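You operate a simulated robot arm through the tools that you are given. There is no shell and no other tool.

You are at the controls of a simulated robot arm. One attempt, no reset.

## Task
Roll the dough level with the frame that the job card names.
Fine: set the frame round the dough; roller and frame go back afterwards. Set down upright: dough roller.

Only the result counts: the job must be done as asked and must still hold three seconds after the hand-in. Knocking over, shifting, dropping, spilling or breaking anything else fails it.

## Robot
A 6-joint arm with a two-finger gripper, fixed in place. Base frame: the origin is at the foot of the arm, x ahead of it, y to its left, z up; the work surface is at about z = 880. Units: mm, rad, N and s.
Its first joint turns from -2.897 to 2.897 rad. Payload 2.45 kg.
The TCP is the grasp point between the finger pads, 20 mm short of the fingertips. In the tool frame z runs along the fingers and y along their closing line. Largest opening 140 mm; the body of the gripper starts 168 mm behind the TCP.
Orientation is that of the tool frame in the base frame, as a unit quaternion [w, x, y, z]. With the fingers straight down and closing along the base's y, the tool's x points along the base's -x, its y along +y and its z along -z.

## Interface
- The arm moves only by the tool jog_arm. Its argument "targets" is a list of rows, each a list of 7 numbers: the shift along the tool's x, y, z in mm, then the turn, a rotation vector about the tool's x, y, z in rad, then the opening, from 0 (shut) to 1 (fully open). In form: [[dx, dy, dz, wx, wy, wz, hand], ...]. A call has 1 to 20 rows; each row is the pose to reach, as a shift and turn from the pose commanded when the call began, along the tool's axes at that moment. Each row takes 0.2 s and may step no farther than 50 mm and 0.15 rad from the row before; otherwise, or with a gripper value out of range, the whole call is refused. A pose out of reach is approached as far as the arm can. The call stops where the force on the tool passes 90 N (or 10 N more than at its start, if that is more) or the arm is blocked; 0.2 s more then pass. Each finger travels about 45 mm/s and halts on what it meets, pressing with about 34 N; the grip force reading is that of the motor and also rises with nothing between the fingers. The clock runs only during rows and for 0.2 s after the last one: add rows that repeat a pose to give the fingers time. It gives the time, the measured TCP pose, the force on the tool (base axes), the opening and the grip force at its end, in the units of the frame above (readings bear some noise), with the torque about the TCP (base axes, N m) and any sound that the robot's microphone picked up.
- Cameras (640 x 400 px; columns grow to the right, rows downward): "scene" is fixed at [52.5, 650.8, 1496.6]; the picture's right is [-0.38, -0.92, 0.00], its down [-0.59, 0.25, -0.77] and it looks along [0.71, -0.30, -0.64] (base axes); focal length 247 px, centre (320, 200). "wrist" rides on the gripper at [78, 11, -209] in the tool frame; the picture's right is [-0.14, 0.99, 0.00], its down [-0.92, -0.13, -0.37] and it looks along [-0.36, -0.05, 0.93] (tool axes); focal length 280 px, centre (320, 200). There is no depth. A picture from a camera that has moved, and an enlarged one, comes with that camera's place and axes in the base frame and with its lens.
- camera(camera): a new picture of that camera. The clock stands still meanwhile.
- close_up(camera, box): a new picture of the part [left, top, right, bottom] of that camera's present view, enlarged. The clock stands still meanwhile.
- finish_job(): hands the job in; it is judged then, once.

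Places have to be worked out from the pictures, the camera data and where the tool is seen. Open the gripper and draw the arm clear of the work before you hand the job in, unless the task says otherwise.

The tools are called after "Emit:" as a command line: name --pt "numbers of a row" for each row, then --argument value for the rest, lists and objects as JSON in quotes. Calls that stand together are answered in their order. jog_arm: Moves the arm, as the interface text tells. Its arguments: {"type":"object","properties":{"targets":{"type":"array","items":{"type":"array","items":{"type":"number"}}}},"required":["targets"]} The other tools are called the same way: camera (camera) takes a picture; close_up (camera, box) takes an enlarged picture of a part of a camera's view; finish_job () hands the job in.

At the start:

```text
time: 0.0
ee_pos: [456.4, 280.1, 1326.3]
ee_rot: [0.0, 0.0, 1.0, 0.001]
wrist_force: [-0.3, -0.8, 0.2]
moment: [-0.03, 0.01, 0.0]
opening: 139.9
grip_force: 0.1
```

scene: 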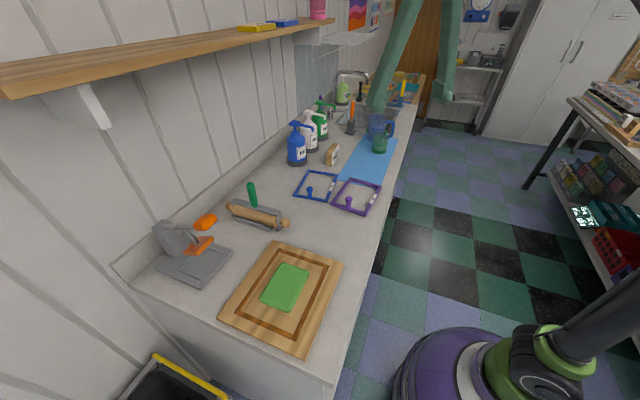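
wrist: 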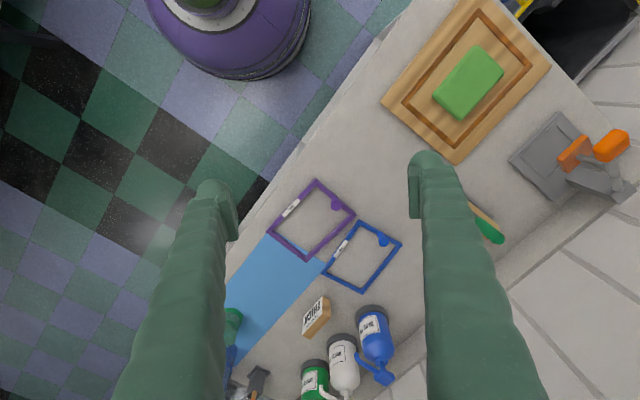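

I'll start by looking closely at the job card, the frames, the roller and the dough before I move.

Emit:
close_up --camera "scene" --box '[280, 130, 400, 220]'

Emit:
close_up --camera "scene" --box '[140, 170, 360, 360]'

Emit:
close_up --camera "wrist" --box '[250, 160, 420, 350]'

Emit:
close_up --camera "wrist" --box '[370, 0, 640, 260]'

Emit:
close_up --camera "scene" --box '[280, 0, 440, 160]'

```text
4.44 times, centred on (340, 175) of scene
camera zoom: at [52.5, 650.8, 1496.6], right [-0.38, -0.92, 0.0], down [-0.59, 0.25, -0.77], along [0.71, -0.3, -0.64], focal length 1097 px, centre (231, 311)
```

zoom: 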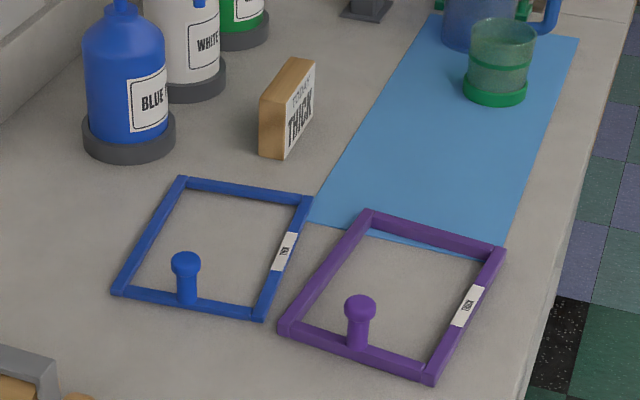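

```text
2.11 times, centred on (250, 265) of scene
camera zoom: at [52.5, 650.8, 1496.6], right [-0.38, -0.92, 0.0], down [-0.59, 0.25, -0.77], along [0.71, -0.3, -0.64], focal length 520 px, centre (467, 63)
```

zoom: 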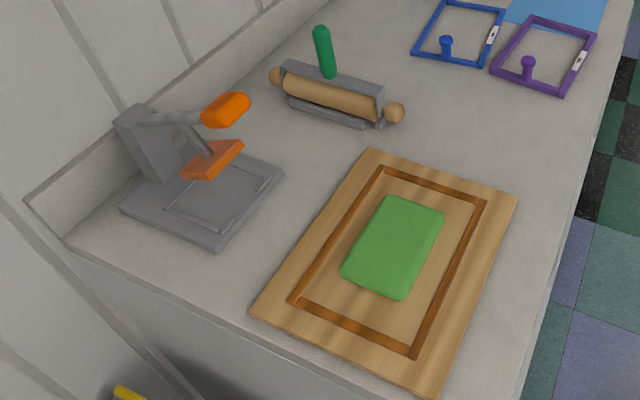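

```text
2.11 times, centred on (335, 255) of wrist
camera zoom: at [378.9, 290.1, 1535.4], right [0.14, 0.99, 0.0], down [0.92, -0.13, 0.37], along [0.37, -0.05, -0.93], focal length 590 px, centre (288, 84)
```

zoom: 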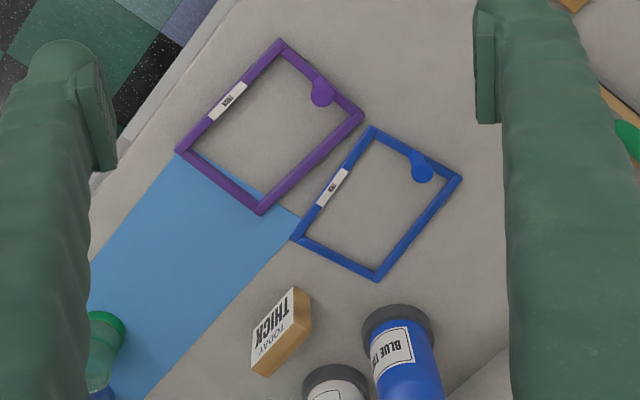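

```text
1.54 times, centred on (505, 130) of wrist
camera zoom: at [378.9, 290.1, 1535.4], right [0.14, 0.99, 0.0], down [0.92, -0.13, 0.37], along [0.37, -0.05, -0.93], focal length 431 px, centre (35, 308)
```

zoom: 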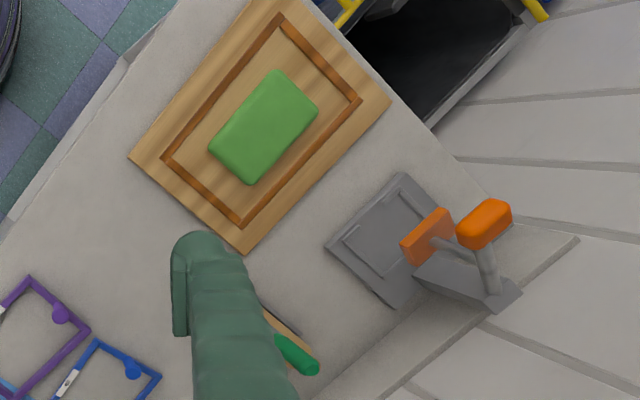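

```text
2.50 times, centred on (360, 80) of scene
camera zoom: at [52.5, 650.8, 1496.6], right [-0.38, -0.92, 0.0], down [-0.59, 0.25, -0.77], along [0.71, -0.3, -0.64], focal length 617 px, centre (220, 500)
```

zoom: 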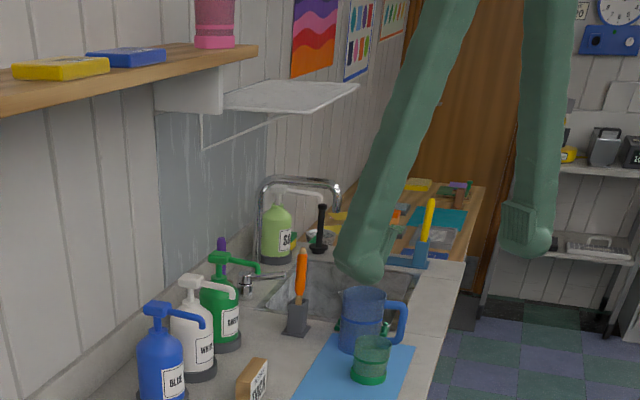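

The card reads "TODAY THICK". I'll read the labels on the two frames next.

Emit:
close_up --camera "scene" --box '[328, 176, 348, 192]'

Emit:
close_up --camera "scene" --box '[360, 180, 380, 196]'

Emit:
close_up --camera "wrist" --box '[270, 190, 310, 225]'

Emit:
close_up --camera "wrist" --box '[325, 230, 365, 265]'

Emit:
close_up --camera "scene" --box '[320, 135, 350, 175]'

Emit:
close_up --camera "scene" --box '[215, 175, 305, 240]'

Emit:
close_up --camera "scene" --box '[290, 160, 390, 222]'

```text
16.00 times, centred on (338, 184) of scene
camera zoom: at [52.5, 650.8, 1496.6], right [-0.38, -0.92, 0.0], down [-0.59, 0.25, -0.77], along [0.71, -0.3, -0.64], focal length 3949 px, centre (32, 456)
```

zoom: 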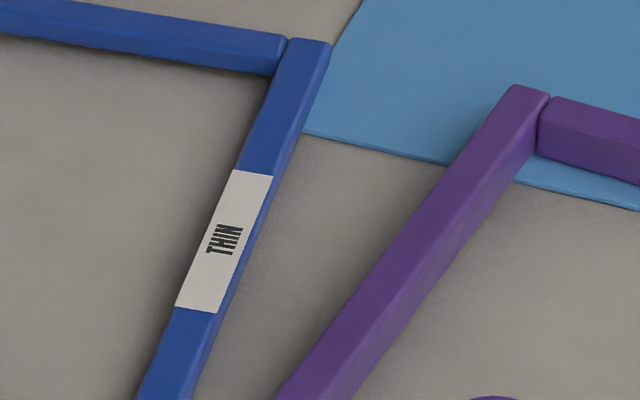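

```text
16.00 times, centred on (370, 188) of scene
camera zoom: at [52.5, 650.8, 1496.6], right [-0.38, -0.92, 0.0], down [-0.59, 0.25, -0.77], along [0.71, -0.3, -0.64], focal length 3949 px, centre (-480, 392)
```

zoom: 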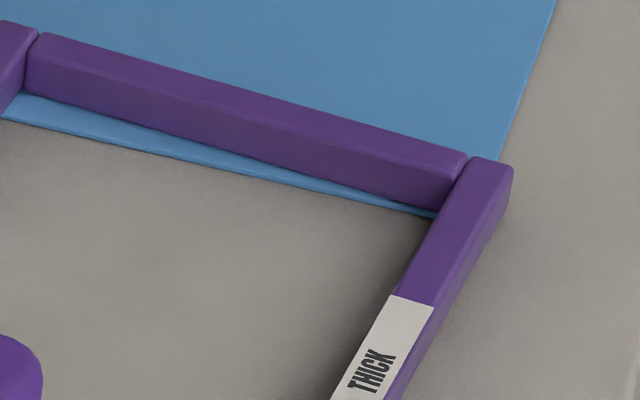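

```text
11.43 times, centred on (290, 208) of wrist
camera zoom: at [378.9, 290.1, 1535.4], right [0.14, 0.99, 0.0], down [0.92, -0.13, 0.37], along [0.37, -0.05, -0.93], focal length 3204 px, centre (663, 114)
```

zoom: 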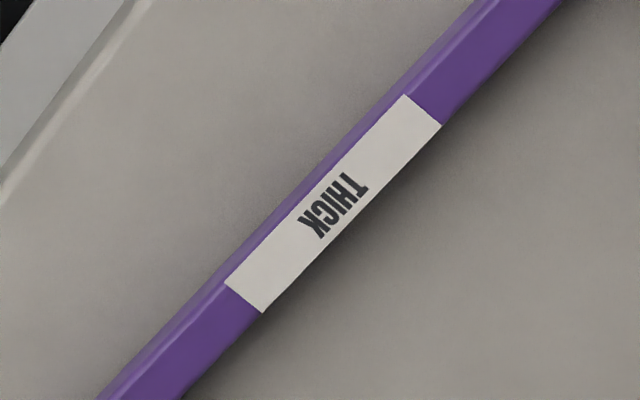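

```text
11.43 times, centred on (345, 248) of wrist
camera zoom: at [378.9, 290.1, 1535.4], right [0.14, 0.99, 0.0], down [0.92, -0.13, 0.37], along [0.37, -0.05, -0.93], focal length 3204 px, centre (34, -343)
```

zoom: 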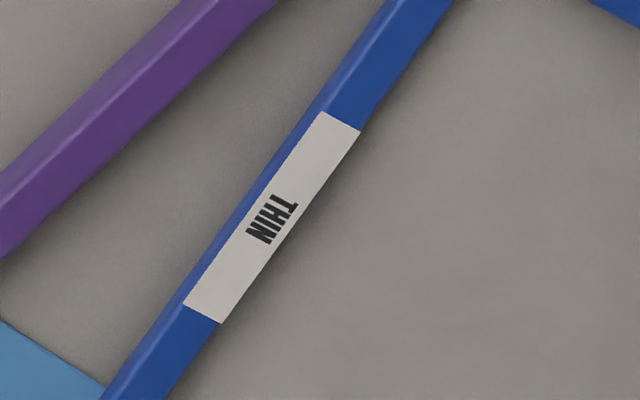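

```text
10.00 times, centred on (335, 155) of scene
camera zoom: at [52.5, 650.8, 1496.6], right [-0.38, -0.92, 0.0], down [-0.59, 0.25, -0.77], along [0.71, -0.3, -0.64], focal length 2468 px, centre (170, 650)
```

zoom: 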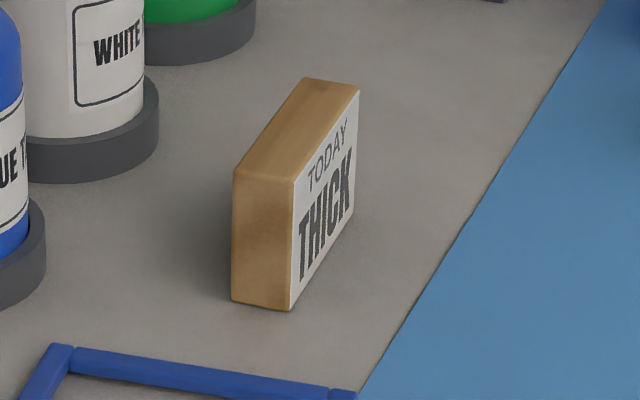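

```text
6.15 times, centred on (260, 208) of scene
camera zoom: at [52.5, 650.8, 1496.6], right [-0.38, -0.92, 0.0], down [-0.59, 0.25, -0.77], along [0.71, -0.3, -0.64], focal length 1519 px, centre (689, 154)
```

zoom: 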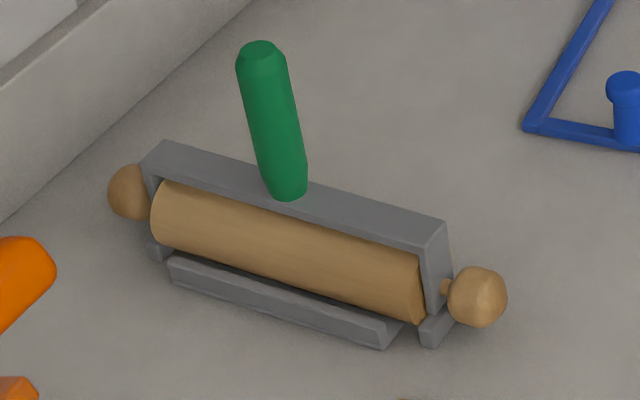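

```text
6.40 times, centred on (340, 191) of scene
camera zoom: at [52.5, 650.8, 1496.6], right [-0.38, -0.92, 0.0], down [-0.59, 0.25, -0.77], along [0.71, -0.3, -0.64], focal length 1580 px, centre (192, 258)
```

zoom: 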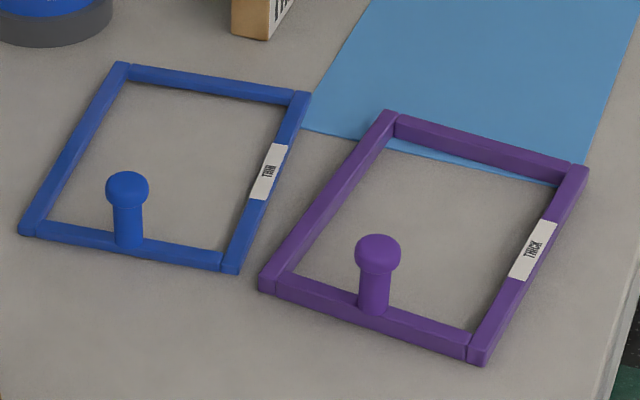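

The card names THICK and the purple frame carries that label, with a knob on one short rail. I'll move the wrist camera over the roller and the board to measure them.

Emit:
jog_arm --pt "-10 40 8 0 0 0 1" --pt "-20 80 16 0 0 0 1" --pt "-30 120 24 0 0 0 1" --pt "-40 160 32 0 0 0 1" --pt "-50 200 40 0 0 0 1" --pt "-60 240 48 0 0 0 1" --pt "-70 280 56 0 0 0 1" --pt "-80 320 64 0 0 0 1"

Emit:
camera --camera "wrist"

Emit:
camera --camera "scene"

```text
time: 1.8
ee_pos: [537.9, 598.8, 1262.2]
ee_rot: [0.001, 0.0, 1.0, 0.001]
wrist_force: [-0.9, -0.1, 1.2]
moment: [0.23, -0.07, 0.01]
opening: 140.1
grip_force: 0.1
```

```text
taken
camera wrist: at [458.7, 608.2, 1472.4], right [0.14, 0.99, 0.0], down [0.92, -0.13, 0.37], along [0.37, -0.05, -0.93], focal length 280 px, centre (320, 200)
```

wrist: 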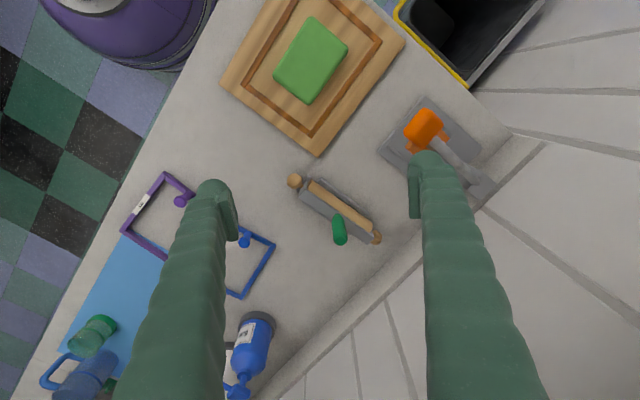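

```text
taken
```

scene: 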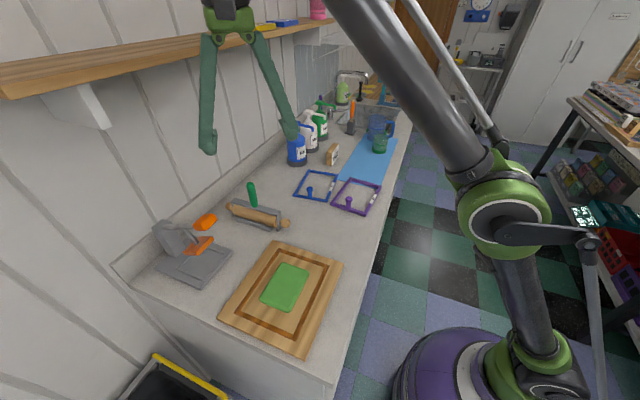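

Board, dough and roller are all in view from above. I'll enlarge each one.

Emit:
close_up --camera "wrist" --box '[275, 160, 395, 255]'

Emit:
close_up --camera "wrist" --box '[210, 0, 420, 165]'

Emit:
close_up --camera "scene" --box '[210, 235, 350, 355]'

Emit:
close_up --camera "wrist" --box '[110, 160, 290, 300]'

```text
4.21 times, centred on (335, 208) of wrist
camera zoom: at [458.7, 608.2, 1472.4], right [0.14, 0.99, 0.0], down [0.92, -0.13, 0.37], along [0.37, -0.05, -0.93], focal length 1181 px, centre (257, 168)
```

zoom: 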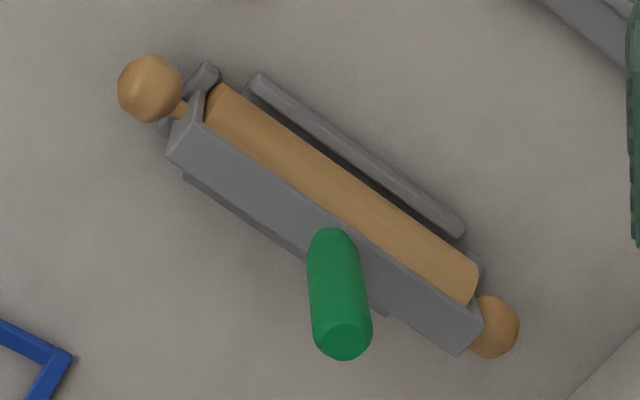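

```text
2.42 times, centred on (315, 82) of wrist
camera zoom: at [458.7, 608.2, 1472.4], right [0.14, 0.99, 0.0], down [0.92, -0.13, 0.37], along [0.37, -0.05, -0.93], focal length 680 px, centre (332, 485)
```

zoom: 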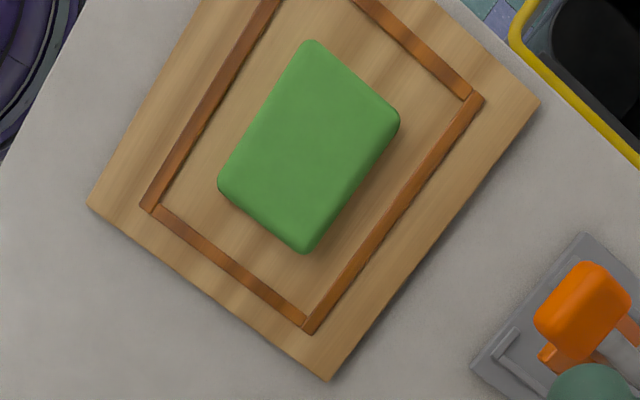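

```text
3.33 times, centred on (280, 295) of scene
camera zoom: at [52.5, 650.8, 1496.6], right [-0.38, -0.92, 0.0], down [-0.59, 0.25, -0.77], along [0.71, -0.3, -0.64], focal length 823 px, centre (453, -117)
```

zoom: 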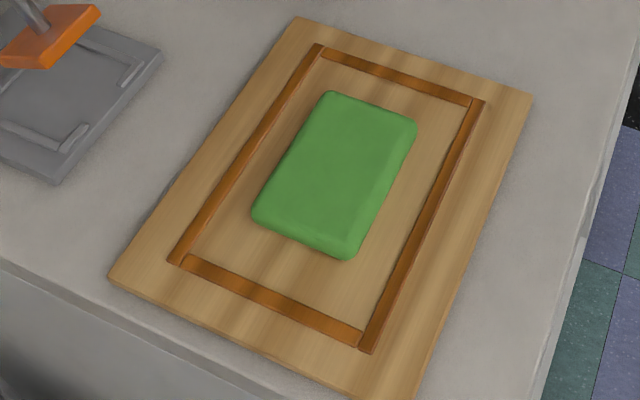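

```text
2.86 times, centred on (200, 230) of wrist
camera zoom: at [458.7, 608.2, 1472.4], right [0.14, 0.99, 0.0], down [0.92, -0.13, 0.37], along [0.37, -0.05, -0.93], focal length 801 px, centre (663, 114)
```

zoom: 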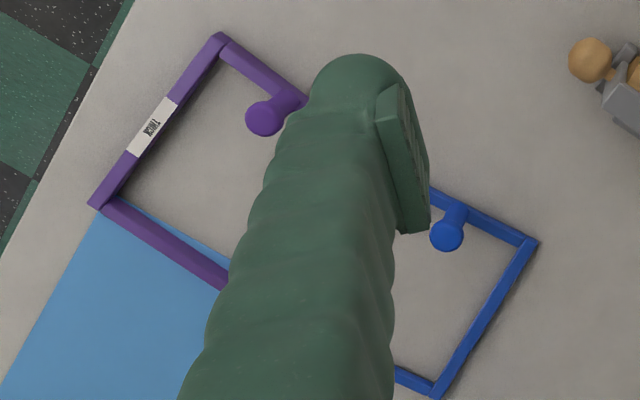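

The roller stands in a grey cradle with its handle upright over about (704, 609), and the dough is centred on the board at about (412, 596). I'll look more closely at the knob, the roller's ends and the cradle.

Emit:
close_up --camera "scene" --box '[328, 190, 364, 213]'

Emit:
close_up --camera "scene" --box '[265, 205, 297, 235]'

Emit:
close_up --camera "scene" --box '[222, 192, 262, 225]'

Emit:
close_up --camera "scene" --box '[250, 255, 320, 320]'

Emit:
close_up --camera "wrist" --box '[190, 160, 250, 220]'

```text
16.00 times, centred on (346, 202) of scene
camera zoom: at [52.5, 650.8, 1496.6], right [-0.38, -0.92, 0.0], down [-0.59, 0.25, -0.77], along [0.71, -0.3, -0.64], focal length 3949 px, centre (-96, 176)
```

zoom: 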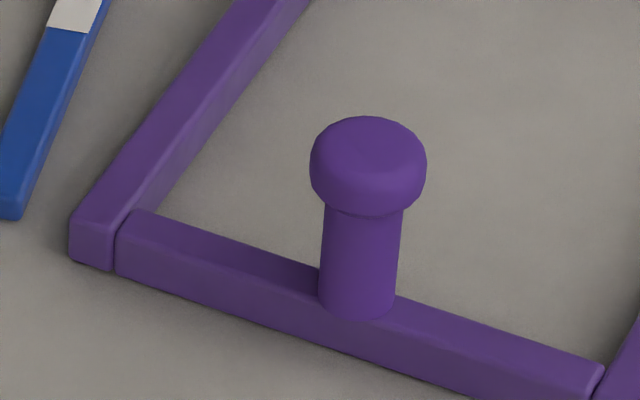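

```text
13.33 times, centred on (281, 220) of scene
camera zoom: at [52.5, 650.8, 1496.6], right [-0.38, -0.92, 0.0], down [-0.59, 0.25, -0.77], along [0.71, -0.3, -0.64], focal length 3291 px, centre (840, -67)
```

zoom: 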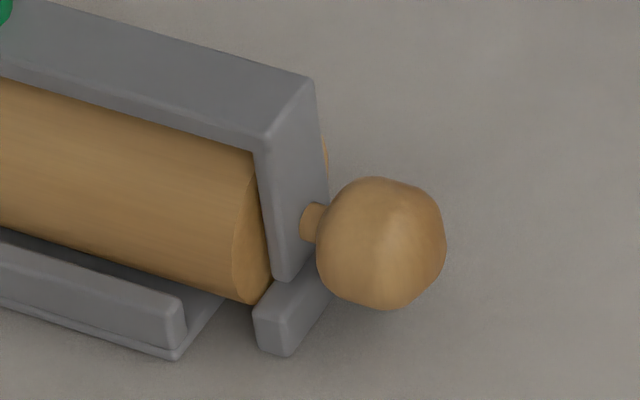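

```text
12.12 times, centred on (242, 208) of scene
camera zoom: at [52.5, 650.8, 1496.6], right [-0.38, -0.92, 0.0], down [-0.59, 0.25, -0.77], along [0.71, -0.3, -0.64], focal length 2992 px, centre (1266, 97)
```

zoom: 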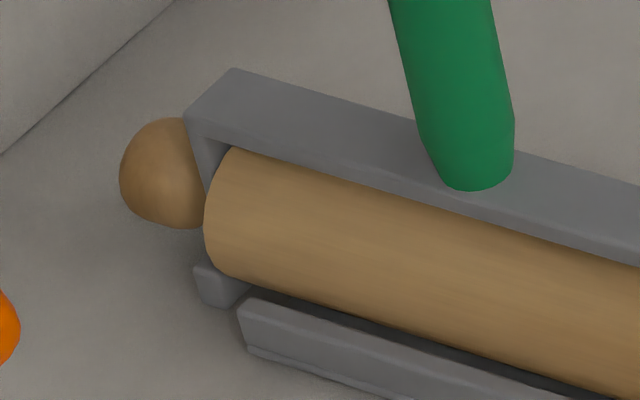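

```text
6.15 times, centred on (285, 288) of scene
camera zoom: at [52.5, 650.8, 1496.6], right [-0.38, -0.92, 0.0], down [-0.59, 0.25, -0.77], along [0.71, -0.3, -0.64], focal length 1519 px, centre (535, -338)
```

zoom: 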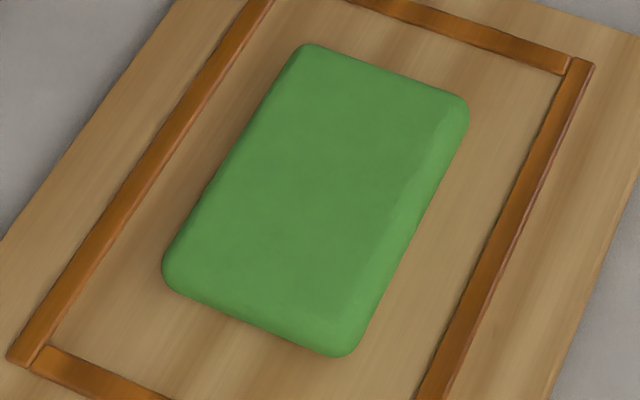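

```text
6.67 times, centred on (220, 190) of wrist
camera zoom: at [458.7, 608.2, 1472.4], right [0.14, 0.99, 0.0], down [0.92, -0.13, 0.37], along [0.37, -0.05, -0.93], focal length 1869 px, centre (987, 267)
```

zoom: 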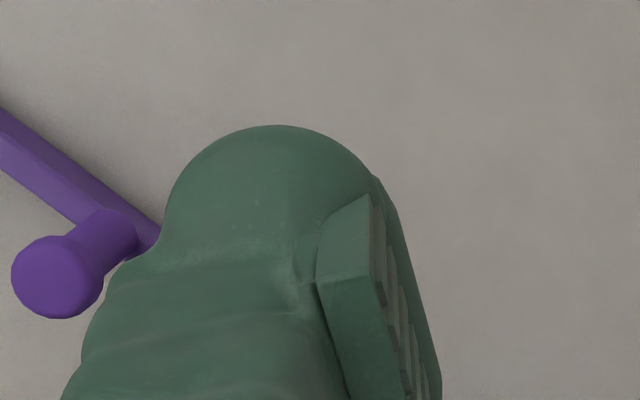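

The knob is an 18 mm post under a 26 mm head, about 40 mm tall above the rail. I'll check the finger pads to pick the grasp height.

Emit:
close_up --camera "scene" --box '[185, 100, 310, 170]'

Emit:
close_up --camera "scene" --box '[190, 120, 225, 160]'

Emit:
close_up --camera "wrist" --box '[400, 140, 460, 230]'

```text
5.12 times, centred on (248, 135) of scene
camera zoom: at [52.5, 650.8, 1496.6], right [-0.38, -0.92, 0.0], down [-0.59, 0.25, -0.77], along [0.71, -0.3, -0.64], focal length 1264 px, centre (691, 533)
```

zoom: 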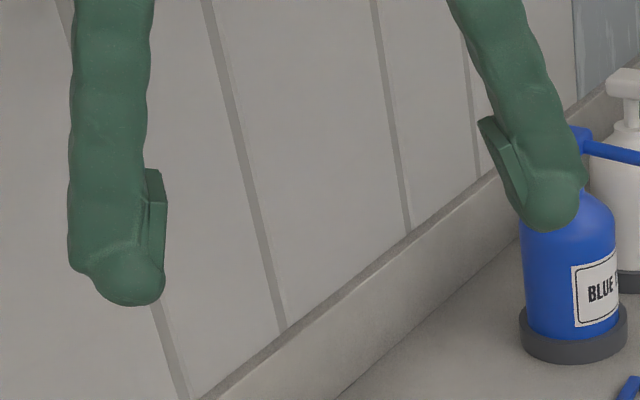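

```text
10.00 times, centred on (208, 140) of scene
camera zoom: at [52.5, 650.8, 1496.6], right [-0.38, -0.92, 0.0], down [-0.59, 0.25, -0.77], along [0.71, -0.3, -0.64], focal length 2468 px, centre (1445, 800)
```

zoom: 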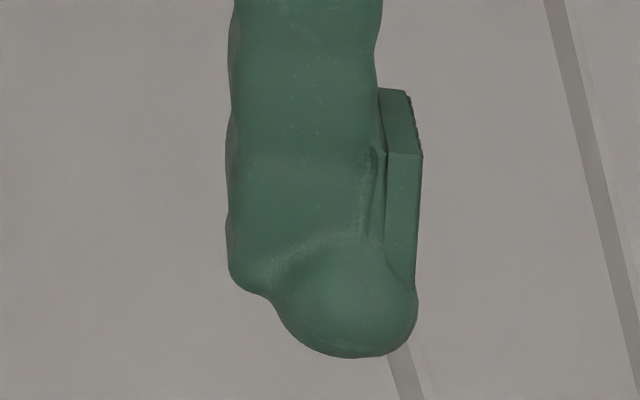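

```text
4.44 times, centred on (430, 185) of wrist
camera zoom: at [458.7, 608.2, 1472.4], right [0.14, 0.99, 0.0], down [0.92, -0.13, 0.37], along [0.37, -0.05, -0.93], focal length 1246 px, centre (-169, 267)
```

zoom: 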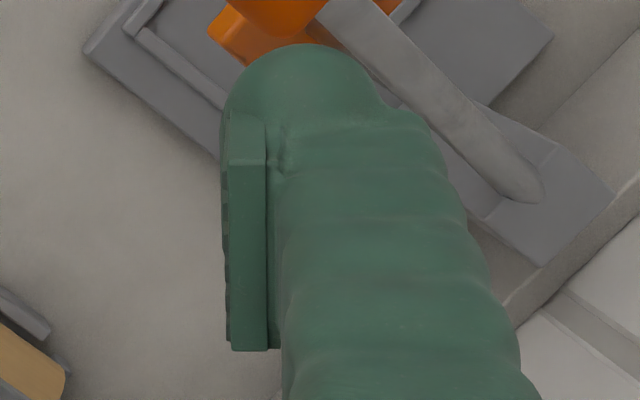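

The frames are far from the bottles. I'll move above the purple frame's knob and turn the closing line along the frame's long side for a closer look.

Emit:
jog_arm --pt "-11 -34 20 0 0 -0.077 1" --pt "-22 -68 40 0 0 -0.154 1" --pt "-33 -102 60 0 0 -0.231 1" --pt "-44 -136 80 0 0 -0.308 1" --pt "-55 -170 100 0 0 -0.385 1" --pt "-66 -204 120 0 0 -0.462 1" --pt "-77 -238 140 0 0 -0.539 1" --pt "-87 -272 160 0 0 -0.616 1" --pt "-97 -307 182 0 0 -0.693 1" --pt "-97 -307 182 0 0 -0.693 1"

Emit:
camera --camera "wrist"

Emit:
camera --camera "scene"

```text
time: 4.0
ee_pos: [633.8, 293.8, 1080.3]
ee_rot: [0.001, -0.34, 0.94, 0.0]
wrist_force: [0.8, 0.4, 0.4]
moment: [-0.01, -0.04, -0.03]
opening: 140.0
grip_force: 0.1
```

```text
taken
camera wrist: at [567.1, 250.2, 1289.6], right [-0.53, 0.85, 0.0], down [0.79, 0.49, 0.37], along [0.31, 0.2, -0.93], focal length 280 px, centre (320, 200)
```

wrist: 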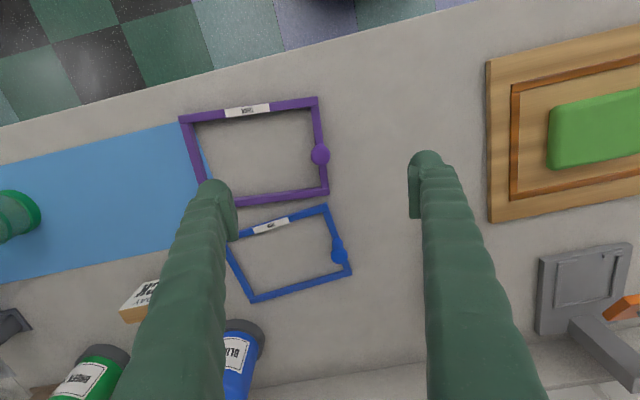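

```text
taken
```

scene: 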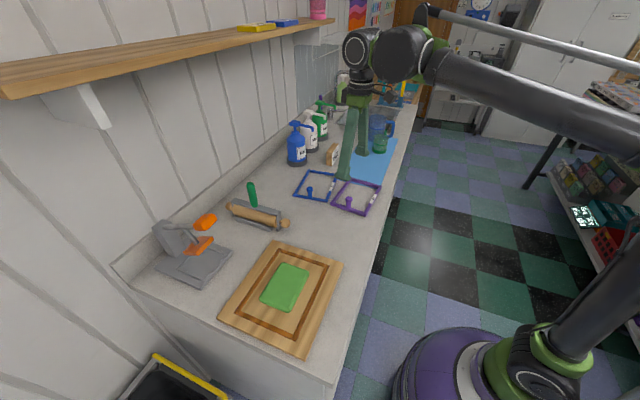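

The knob is right below the TCP. I'll enlarge the frame to get its corners and angle exactly.

Emit:
close_up --camera "wrist" --box '[170, 85, 350, 215]'

Emit:
close_up --camera "wrist" --box '[290, 80, 350, 210]'

Emit:
close_up --camera "wrist" --box '[480, 20, 640, 230]'

```text
3.08 times, centred on (260, 150) of wrist
camera zoom: at [567.1, 250.2, 1289.6], right [-0.53, 0.85, 0.0], down [0.79, 0.49, 0.37], along [0.31, 0.2, -0.93], focal length 863 px, centre (505, 354)
```

zoom: 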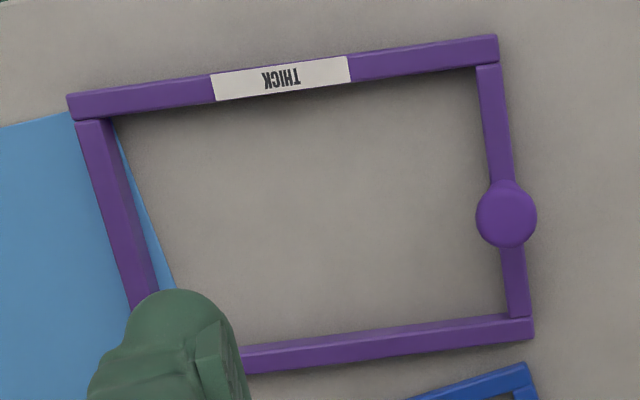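

```text
3.08 times, centred on (320, 145) of wrist
camera zoom: at [567.1, 250.2, 1289.6], right [-0.53, 0.85, 0.0], down [0.79, 0.49, 0.37], along [0.31, 0.2, -0.93], focal length 863 px, centre (320, 369)
```

zoom: 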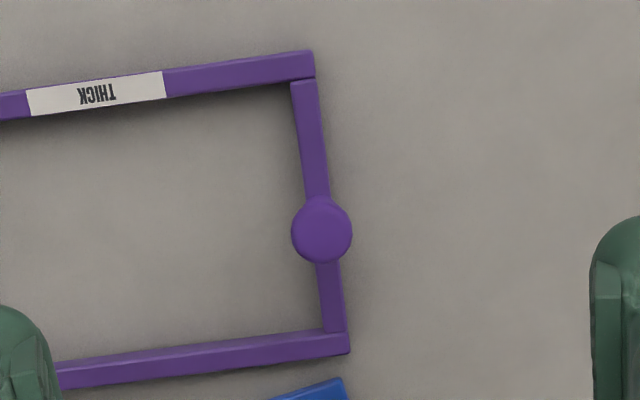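

```text
1.90 times, centred on (560, 125) of wrist
camera zoom: at [567.1, 250.2, 1289.6], right [-0.53, 0.85, 0.0], down [0.79, 0.49, 0.37], along [0.31, 0.2, -0.93], focal length 534 px, centre (-137, 343)
```

zoom: 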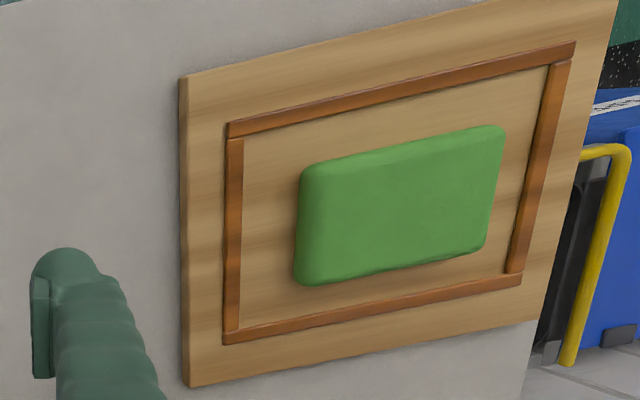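

The brown strips on the board look like a raised fence, so the frame probably fits inside it with little clearance. I'll move above the board to measure that before I pick anything up.

Emit:
jog_arm --pt "-3 47 -3 0 0 -0.011 1" --pt "-6 94 -6 0 0 -0.022 1" --pt "-9 141 -9 0 0 -0.033 1" --pt "-12 188 -12 0 0 -0.044 1" --pt "-15 235 -15 0 0 -0.055 1" --pt "-18 282 -18 0 0 -0.066 1" --pt "-20 328 -20 0 0 -0.077 1" --pt "-22 374 -20 0 0 -0.088 1" --pt "-22 374 -20 0 0 -0.088 1"

Emit:
camera --camera "wrist"

Emit:
close_up --camera "wrist" --box '[200, 60, 440, 260]'

```text
time: 6.0
ee_pos: [412.6, 596.7, 1101.1]
ee_rot: [0.001, -0.38, 0.925, 0.001]
wrist_force: [0.7, 0.3, 0.7]
moment: [-0.02, 0.02, 0.01]
opening: 140.1
grip_force: 0.0
```

```text
taken
camera wrist: at [349.2, 547.5, 1310.3], right [-0.6, 0.8, 0.0], down [0.74, 0.56, 0.37], along [0.3, 0.22, -0.93], focal length 280 px, centre (320, 200)
```

wrist: 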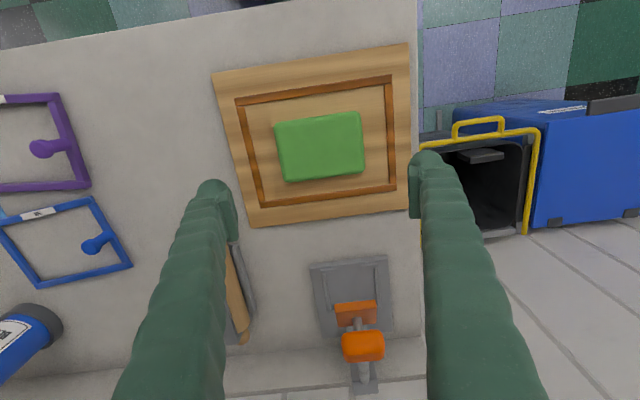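

```text
2.00 times, centred on (320, 160) of wrist
camera zoom: at [349.2, 547.5, 1310.3], right [-0.6, 0.8, 0.0], down [0.74, 0.56, 0.37], along [0.3, 0.22, -0.93], focal length 561 px, centre (320, 280)
```

zoom: 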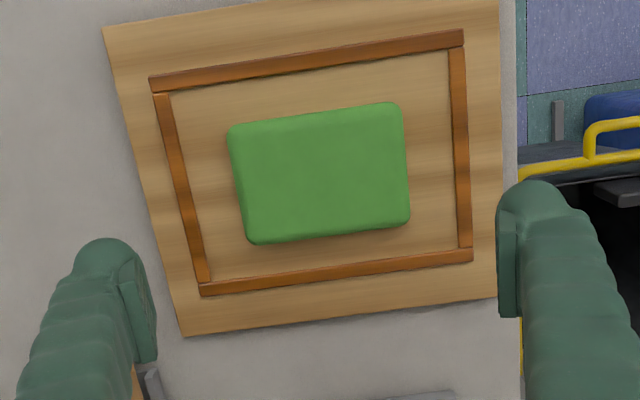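

I'll zoom in on the fence strips to get their inner size and see whether they are raised.

Emit:
close_up --camera "wrist" --box '[225, 85, 275, 125]'

Emit:
close_up --camera "wrist" --box '[360, 60, 410, 100]'

Emit:
close_up --camera "wrist" --box '[360, 165, 410, 205]'

Emit:
close_up --camera "wrist" --box '[240, 180, 290, 220]'

Emit:
close_up --camera "scene" --box '[236, 300, 276, 330]'

```text
10.00 times, centred on (250, 105) of wrist
camera zoom: at [349.2, 547.5, 1310.3], right [-0.6, 0.8, 0.0], down [0.74, 0.56, 0.37], along [0.3, 0.22, -0.93], focal length 2804 px, centre (1020, 1150)
```

zoom: 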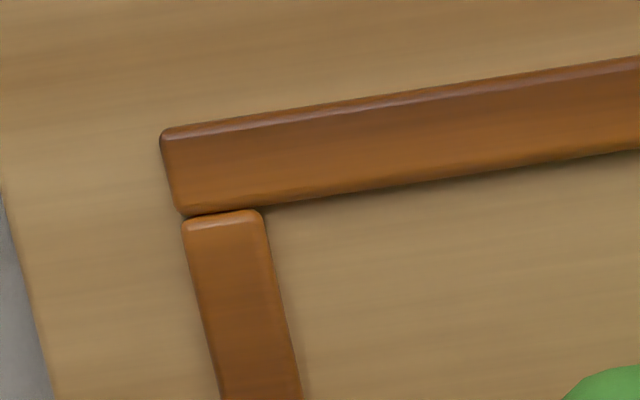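

```text
10.00 times, centred on (385, 80) of wrist
camera zoom: at [349.2, 547.5, 1310.3], right [-0.6, 0.8, 0.0], down [0.74, 0.56, 0.37], along [0.3, 0.22, -0.93], focal length 2804 px, centre (-330, 1400)
```

zoom: 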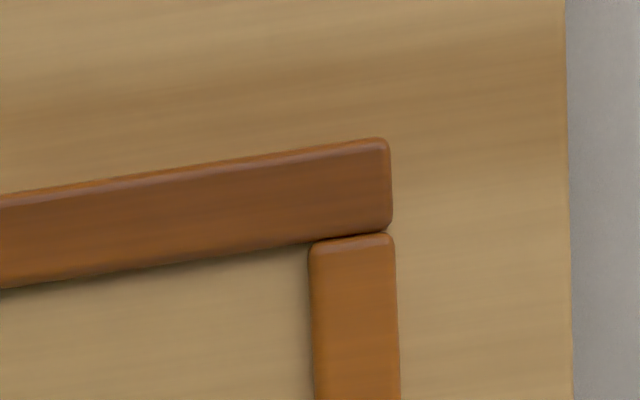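

```text
10.00 times, centred on (385, 185) of wrist
camera zoom: at [349.2, 547.5, 1310.3], right [-0.6, 0.8, 0.0], down [0.74, 0.56, 0.37], along [0.3, 0.22, -0.93], focal length 2804 px, centre (-330, 350)
```

zoom: 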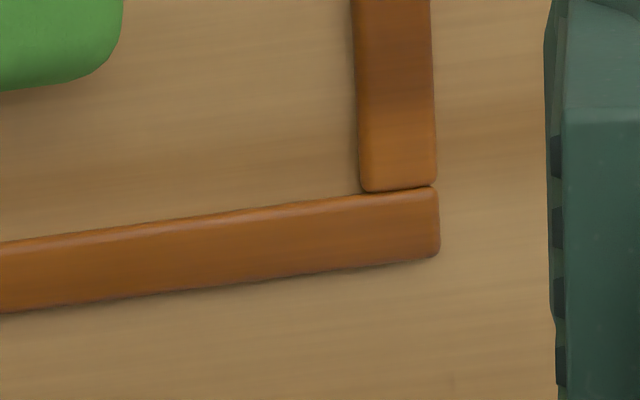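

```text
10.00 times, centred on (265, 200) of wrist
camera zoom: at [349.2, 547.5, 1310.3], right [-0.6, 0.8, 0.0], down [0.74, 0.56, 0.37], along [0.3, 0.22, -0.93], focal length 2804 px, centre (870, 200)
```

zoom: 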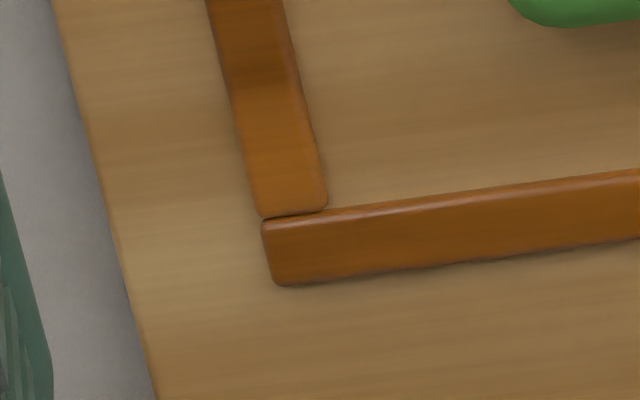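

```text
13.33 times, centred on (256, 315) of scene
camera zoom: at [52.5, 650.8, 1496.6], right [-0.38, -0.92, 0.0], down [-0.59, 0.25, -0.77], along [0.71, -0.3, -0.64], focal length 3291 px, centre (1173, -1333)
```

zoom: 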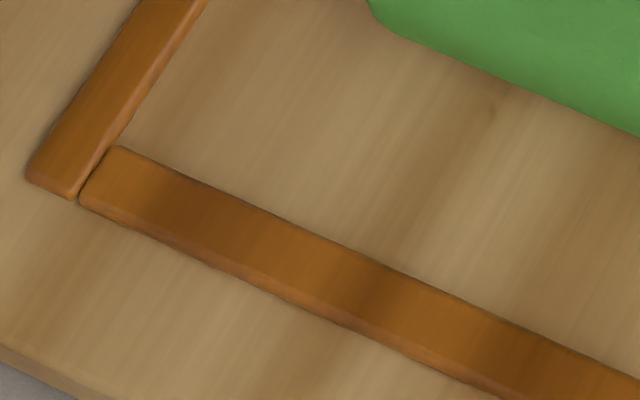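

The fence's inner size is about 144 × 194 mm, centred at (412.7, 595.6) and turned 134.8°. The frame is about 138 × 191 mm outside, so clearance is roughly 2–3 mm a side. I'll go back above the knob, lower.

Emit:
jog_arm --pt "6 -41 5 0 0 0.01 1" --pt "12 -83 10 0 0 0.02 1" --pt "19 -124 20 0 0 0.03 1" --pt "25 -166 30 0 0 0.04 1" --pt "31 -207 45 0 0 0.05 1" --pt "37 -249 60 0 0 0.06 0.8" --pt "44 -290 75 0 0 0.07 0.6" --pt "50 -332 90 0 0 0.08 0.5" --pt "56 -373 101 0 0 0.089 0.5" --pt "56 -373 101 0 0 0.089 0.5" --pt "56 -373 101 0 0 0.089 0.5"

Emit:
camera --camera "wrist"

Emit:
close_up --camera "wrist" --box '[140, 60, 380, 260]'

```text
time: 8.4
ee_pos: [636.3, 291.7, 999.1]
ee_rot: [0.001, -0.339, 0.941, 0.001]
wrist_force: [-0.9, -0.4, -0.3]
moment: [-0.03, -0.03, 0.0]
opening: 70.1
grip_force: 0.1
```

```text
taken
camera wrist: at [568.8, 249.3, 1209.0], right [-0.53, 0.85, 0.0], down [0.79, 0.49, 0.37], along [0.31, 0.2, -0.93], focal length 280 px, centre (320, 200)
```

wrist: 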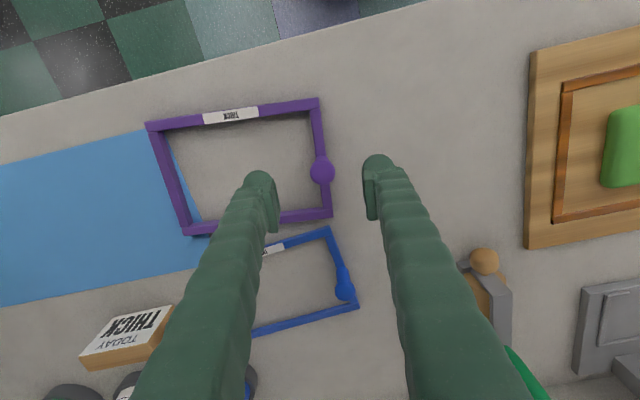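

```text
2.00 times, centred on (260, 160) of wrist
camera zoom: at [568.8, 249.3, 1209.0], right [-0.53, 0.85, 0.0], down [0.79, 0.49, 0.37], along [0.31, 0.2, -0.93], focal length 561 px, centre (440, 280)
```

zoom: 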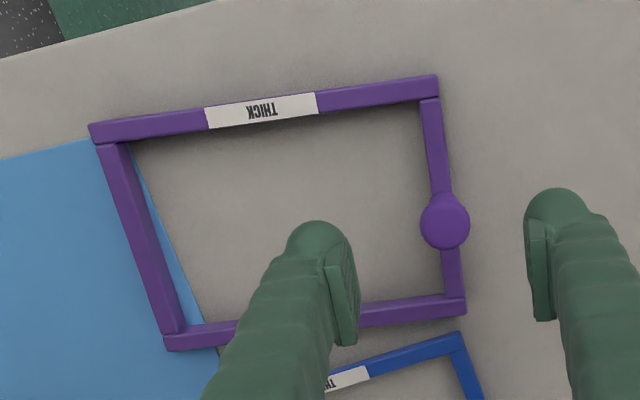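

By triangulation the rail top is near z ≈ 901 and the knob head centre is near (633, 291, 934). I'll descend with a small correction, close on the head and read the force.

Emit:
jog_arm --pt "2.8 1.8 20 0 0 0 0.5" --pt "2.8 1.8 40 0 0 0 0.5" --pt "2.8 1.8 60 0 0 0 0.45" --pt "2.8 1.8 69 0 0 0 0.4" --pt "2.8 1.8 69 0 0 0 0.3"

Emit:
camera --camera "wrist"

Emit:
close_up --camera "scene" --box '[310, 150, 390, 220]'

```text
time: 9.6
ee_pos: [633.6, 291.7, 929.8]
ee_rot: [0.001, -0.34, 0.941, 0.001]
wrist_force: [0.2, 0.6, 0.3]
moment: [-0.03, -0.03, -0.03]
opening: 41.8
grip_force: 0.0
```

```text
taken
camera wrist: at [565.5, 248.8, 1139.4], right [-0.53, 0.85, 0.0], down [0.79, 0.49, 0.37], along [0.31, 0.2, -0.93], focal length 280 px, centre (320, 200)
```

wrist: 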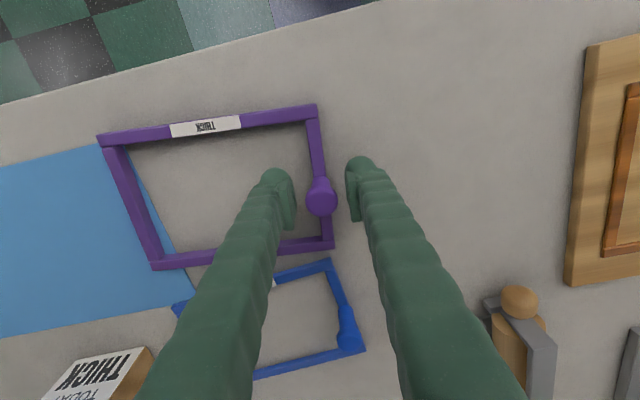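

```text
5.71 times, centred on (350, 185) of scene
camera zoom: at [52.5, 650.8, 1496.6], right [-0.38, -0.92, 0.0], down [-0.59, 0.25, -0.77], along [0.71, -0.3, -0.64], focal length 1410 px, centre (149, 286)
```

zoom: 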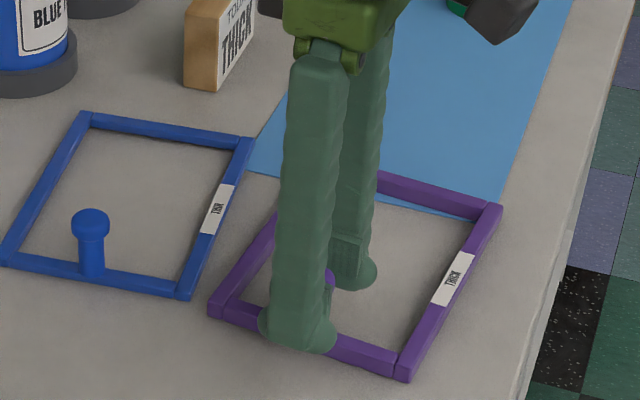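

The knob head sits at the TCP point between the pads, so I'll close on it.

Emit:
jog_arm --pt "0 0 0 0 0 0 0.2" --pt "0 0 0 0 0 0 0.1" --pt "0 0 0 0 0 0 0.0" --pt "0 0 0 0 0 0 0.0" --pt "0 0 0 0 0 0 0.0"

Emit:
camera --camera "wrist"

```text
time: 10.8
ee_pos: [633.5, 291.5, 930.2]
ee_rot: [0.001, -0.34, 0.941, 0.001]
wrist_force: [0.1, 0.5, -0.6]
moment: [-0.01, -0.05, -0.01]
opening: 20.3
grip_force: 33.8
```

```text
taken
camera wrist: at [565.5, 248.8, 1139.6], right [-0.53, 0.85, 0.0], down [0.79, 0.49, 0.37], along [0.31, 0.2, -0.93], focal length 280 px, centre (320, 200)
```

wrist: 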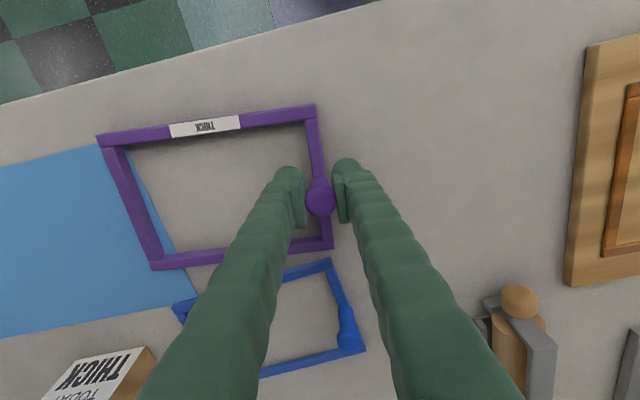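

It's gripping firmly at 20 mm, likely on the post just under the head. I'll lift slightly to check the weight and any sag.

Emit:
jog_arm --pt "0 0 -3 0 0 0 0.0" --pt "0 0 -8 0 0 0 0.0" --pt "0 0 -15 0 0 0 0.0" --pt "0 0 -25 0 0 0 0.0" --pt "0 0 -25 0 0 0 0.0"

Emit:
camera --camera "wrist"

Emit:
close_up --camera "scene" --box '[310, 150, 390, 220]'

```text
time: 12.0
ee_pos: [632.0, 290.4, 955.6]
ee_rot: [0.0, -0.34, 0.94, 0.001]
wrist_force: [0.3, 0.4, -1.1]
moment: [0.06, 0.05, 0.0]
opening: 20.3
grip_force: 34.3
```

```text
taken
camera wrist: at [565.0, 248.6, 1164.9], right [-0.53, 0.85, 0.0], down [0.79, 0.49, 0.37], along [0.31, 0.2, -0.93], focal length 280 px, centre (320, 200)
```

wrist: 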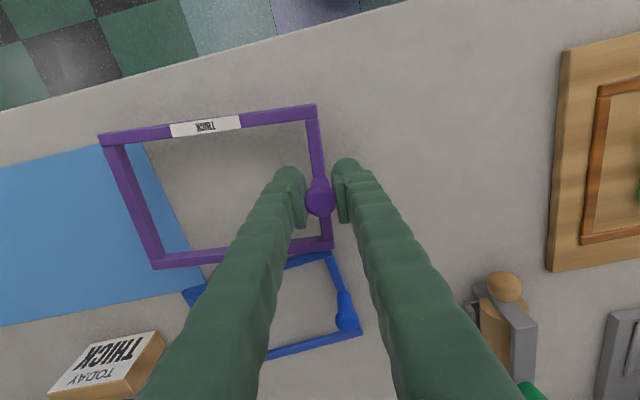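

```text
5.71 times, centred on (350, 185) of scene
camera zoom: at [52.5, 650.8, 1496.6], right [-0.38, -0.92, 0.0], down [-0.59, 0.25, -0.77], along [0.71, -0.3, -0.64], focal length 1410 px, centre (149, 286)
```

zoom: 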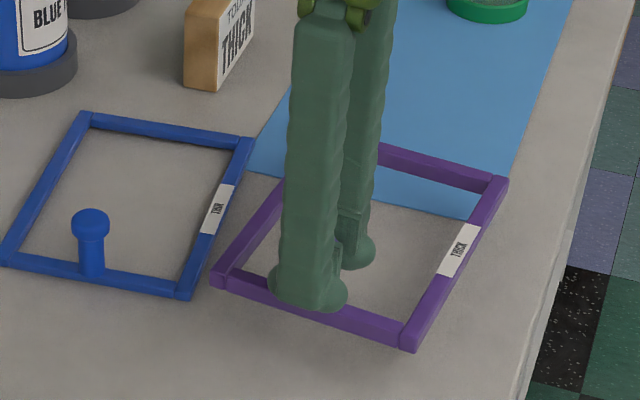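

The frame lifts level with no sag and weighs only about 0.1 kg. I'll raise it and carry it above the board, turning it 5.6° to match the fence.

Emit:
jog_arm --pt "0 0 -30 0 0 0 0" --pt "0 0 -60 0 0 0 0" --pt "-0.5 15 -85 0 0 -0.003 0" --pt "-2 50 -85 0 0 -0.011 0" --pt "-3 90 -85 0 0 -0.019 0" --pt "-5 130 -85 0 0 -0.028 0" --pt "-6 170 -85 0 0 -0.036 0" --pt "-8 210 -85 0 0 -0.045 0" --pt "-9 250 -85 0 0 -0.053 0" --pt "-11 290 -85 0 0 -0.062 0" --pt "-12 330 -85 0 0 -0.07 0" --pt "-14 370 -85 0 0 -0.079 0" --pt "-15.5 410 -85 0 0 -0.087 0" --pt "-17 445 -85 0 0 -0.095 0" --pt "-17.5 462.3 -85 0 0 -0.098 0" --pt "-17.5 462.3 -85 0 0 -0.098 0"

Emit:
camera --camera "wrist"

Emit:
camera --camera "scene"

```text
time: 15.4
ee_pos: [349.4, 657.9, 1040.7]
ee_rot: [0.001, -0.386, 0.923, 0.001]
wrist_force: [-0.6, 0.5, -0.7]
moment: [0.08, 0.08, -0.01]
opening: 20.3
grip_force: 34.8
```

```text
taken
camera wrist: at [286.4, 608.7, 1250.1], right [-0.61, 0.79, 0.0], down [0.74, 0.56, 0.37], along [0.29, 0.23, -0.93], focal length 280 px, centre (320, 200)
```

wrist: 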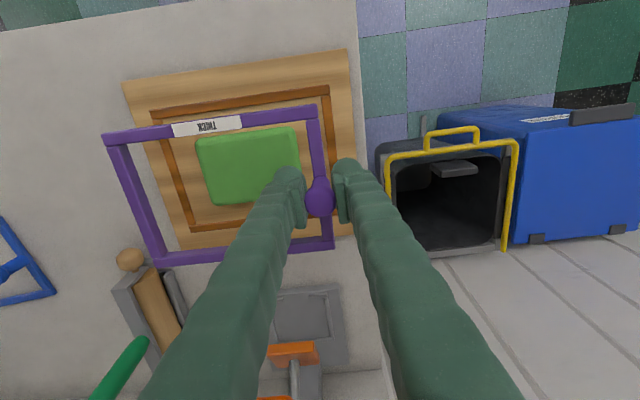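

```text
taken
```

scene: 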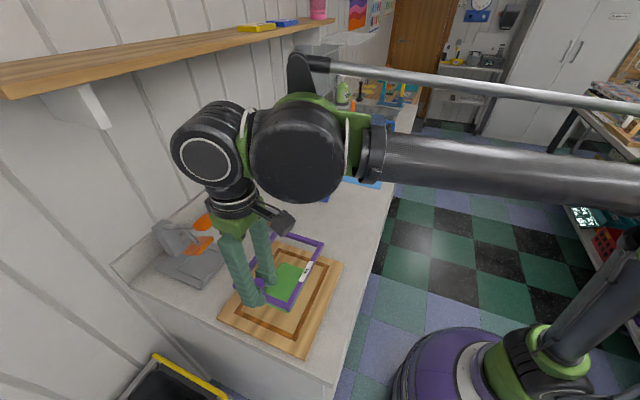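

The frame is over the board and the angle matches. I'll lower it to just above the fence and compare edges in the picture.

Emit:
jog_arm --pt "0 0 15 0 0 0 0" --pt "0 0 30 0 0 0 0" --pt "0 0 45 0 0 0 0" --pt "0 0 60 0 0 0 0" --pt "0 0 70 0 0 0 0" --pt "0 0 70 0 0 0 0"

Emit:
camera --camera "wrist"

Emit:
close_up --camera "wrist" --box '[85, 65, 345, 285]'

Emit:
close_up --camera "scene" --box '[215, 225, 355, 360]'

```text
time: 16.8
ee_pos: [350.6, 657.5, 969.5]
ee_rot: [0.001, -0.385, 0.923, 0.0]
wrist_force: [-0.1, 0.3, -1.1]
moment: [0.05, 0.07, 0.0]
opening: 20.3
grip_force: 33.8
```

```text
taken
camera wrist: at [287.6, 609.1, 1179.9], right [-0.61, 0.79, 0.0], down [0.74, 0.56, 0.37], along [0.29, 0.23, -0.93], focal length 280 px, centre (320, 200)
```

wrist: 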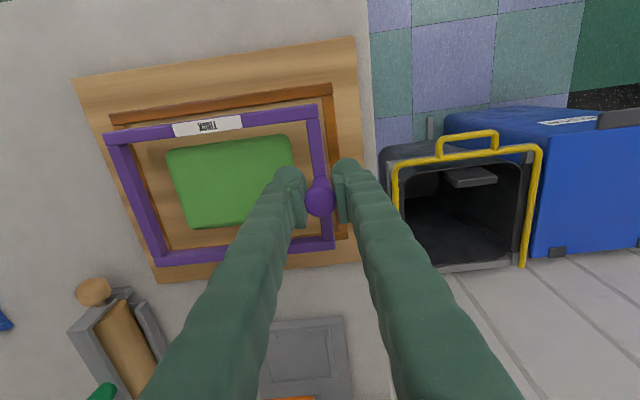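

```text
1.82 times, centred on (215, 175) of wrist
camera zoom: at [287.6, 609.1, 1179.9], right [-0.61, 0.79, 0.0], down [0.74, 0.56, 0.37], along [0.29, 0.23, -0.93], focal length 510 px, centre (511, 246)
```

zoom: 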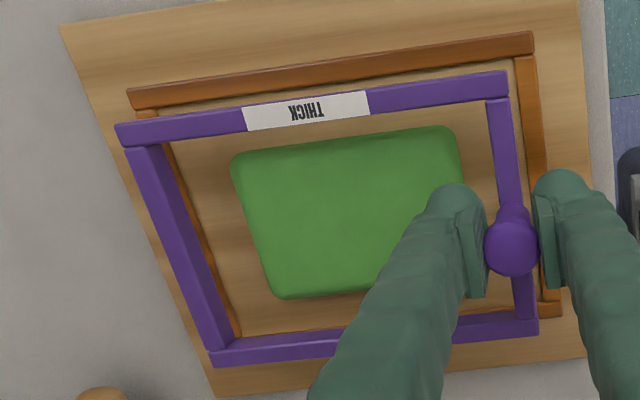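

```text
2.96 times, centred on (285, 292) of scene
camera zoom: at [52.5, 650.8, 1496.6], right [-0.38, -0.92, 0.0], down [-0.59, 0.25, -0.77], along [0.71, -0.3, -0.64], focal length 731 px, centre (424, -74)
```

zoom: 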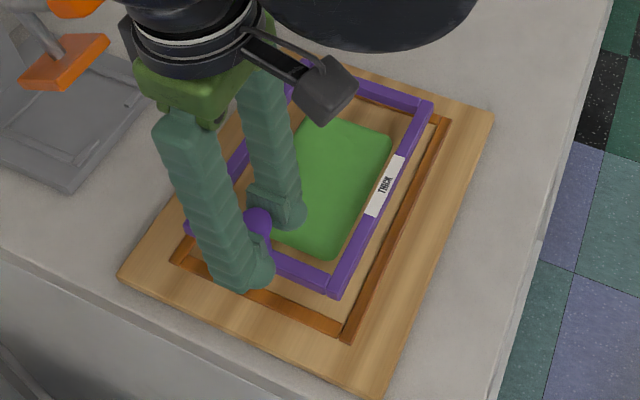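

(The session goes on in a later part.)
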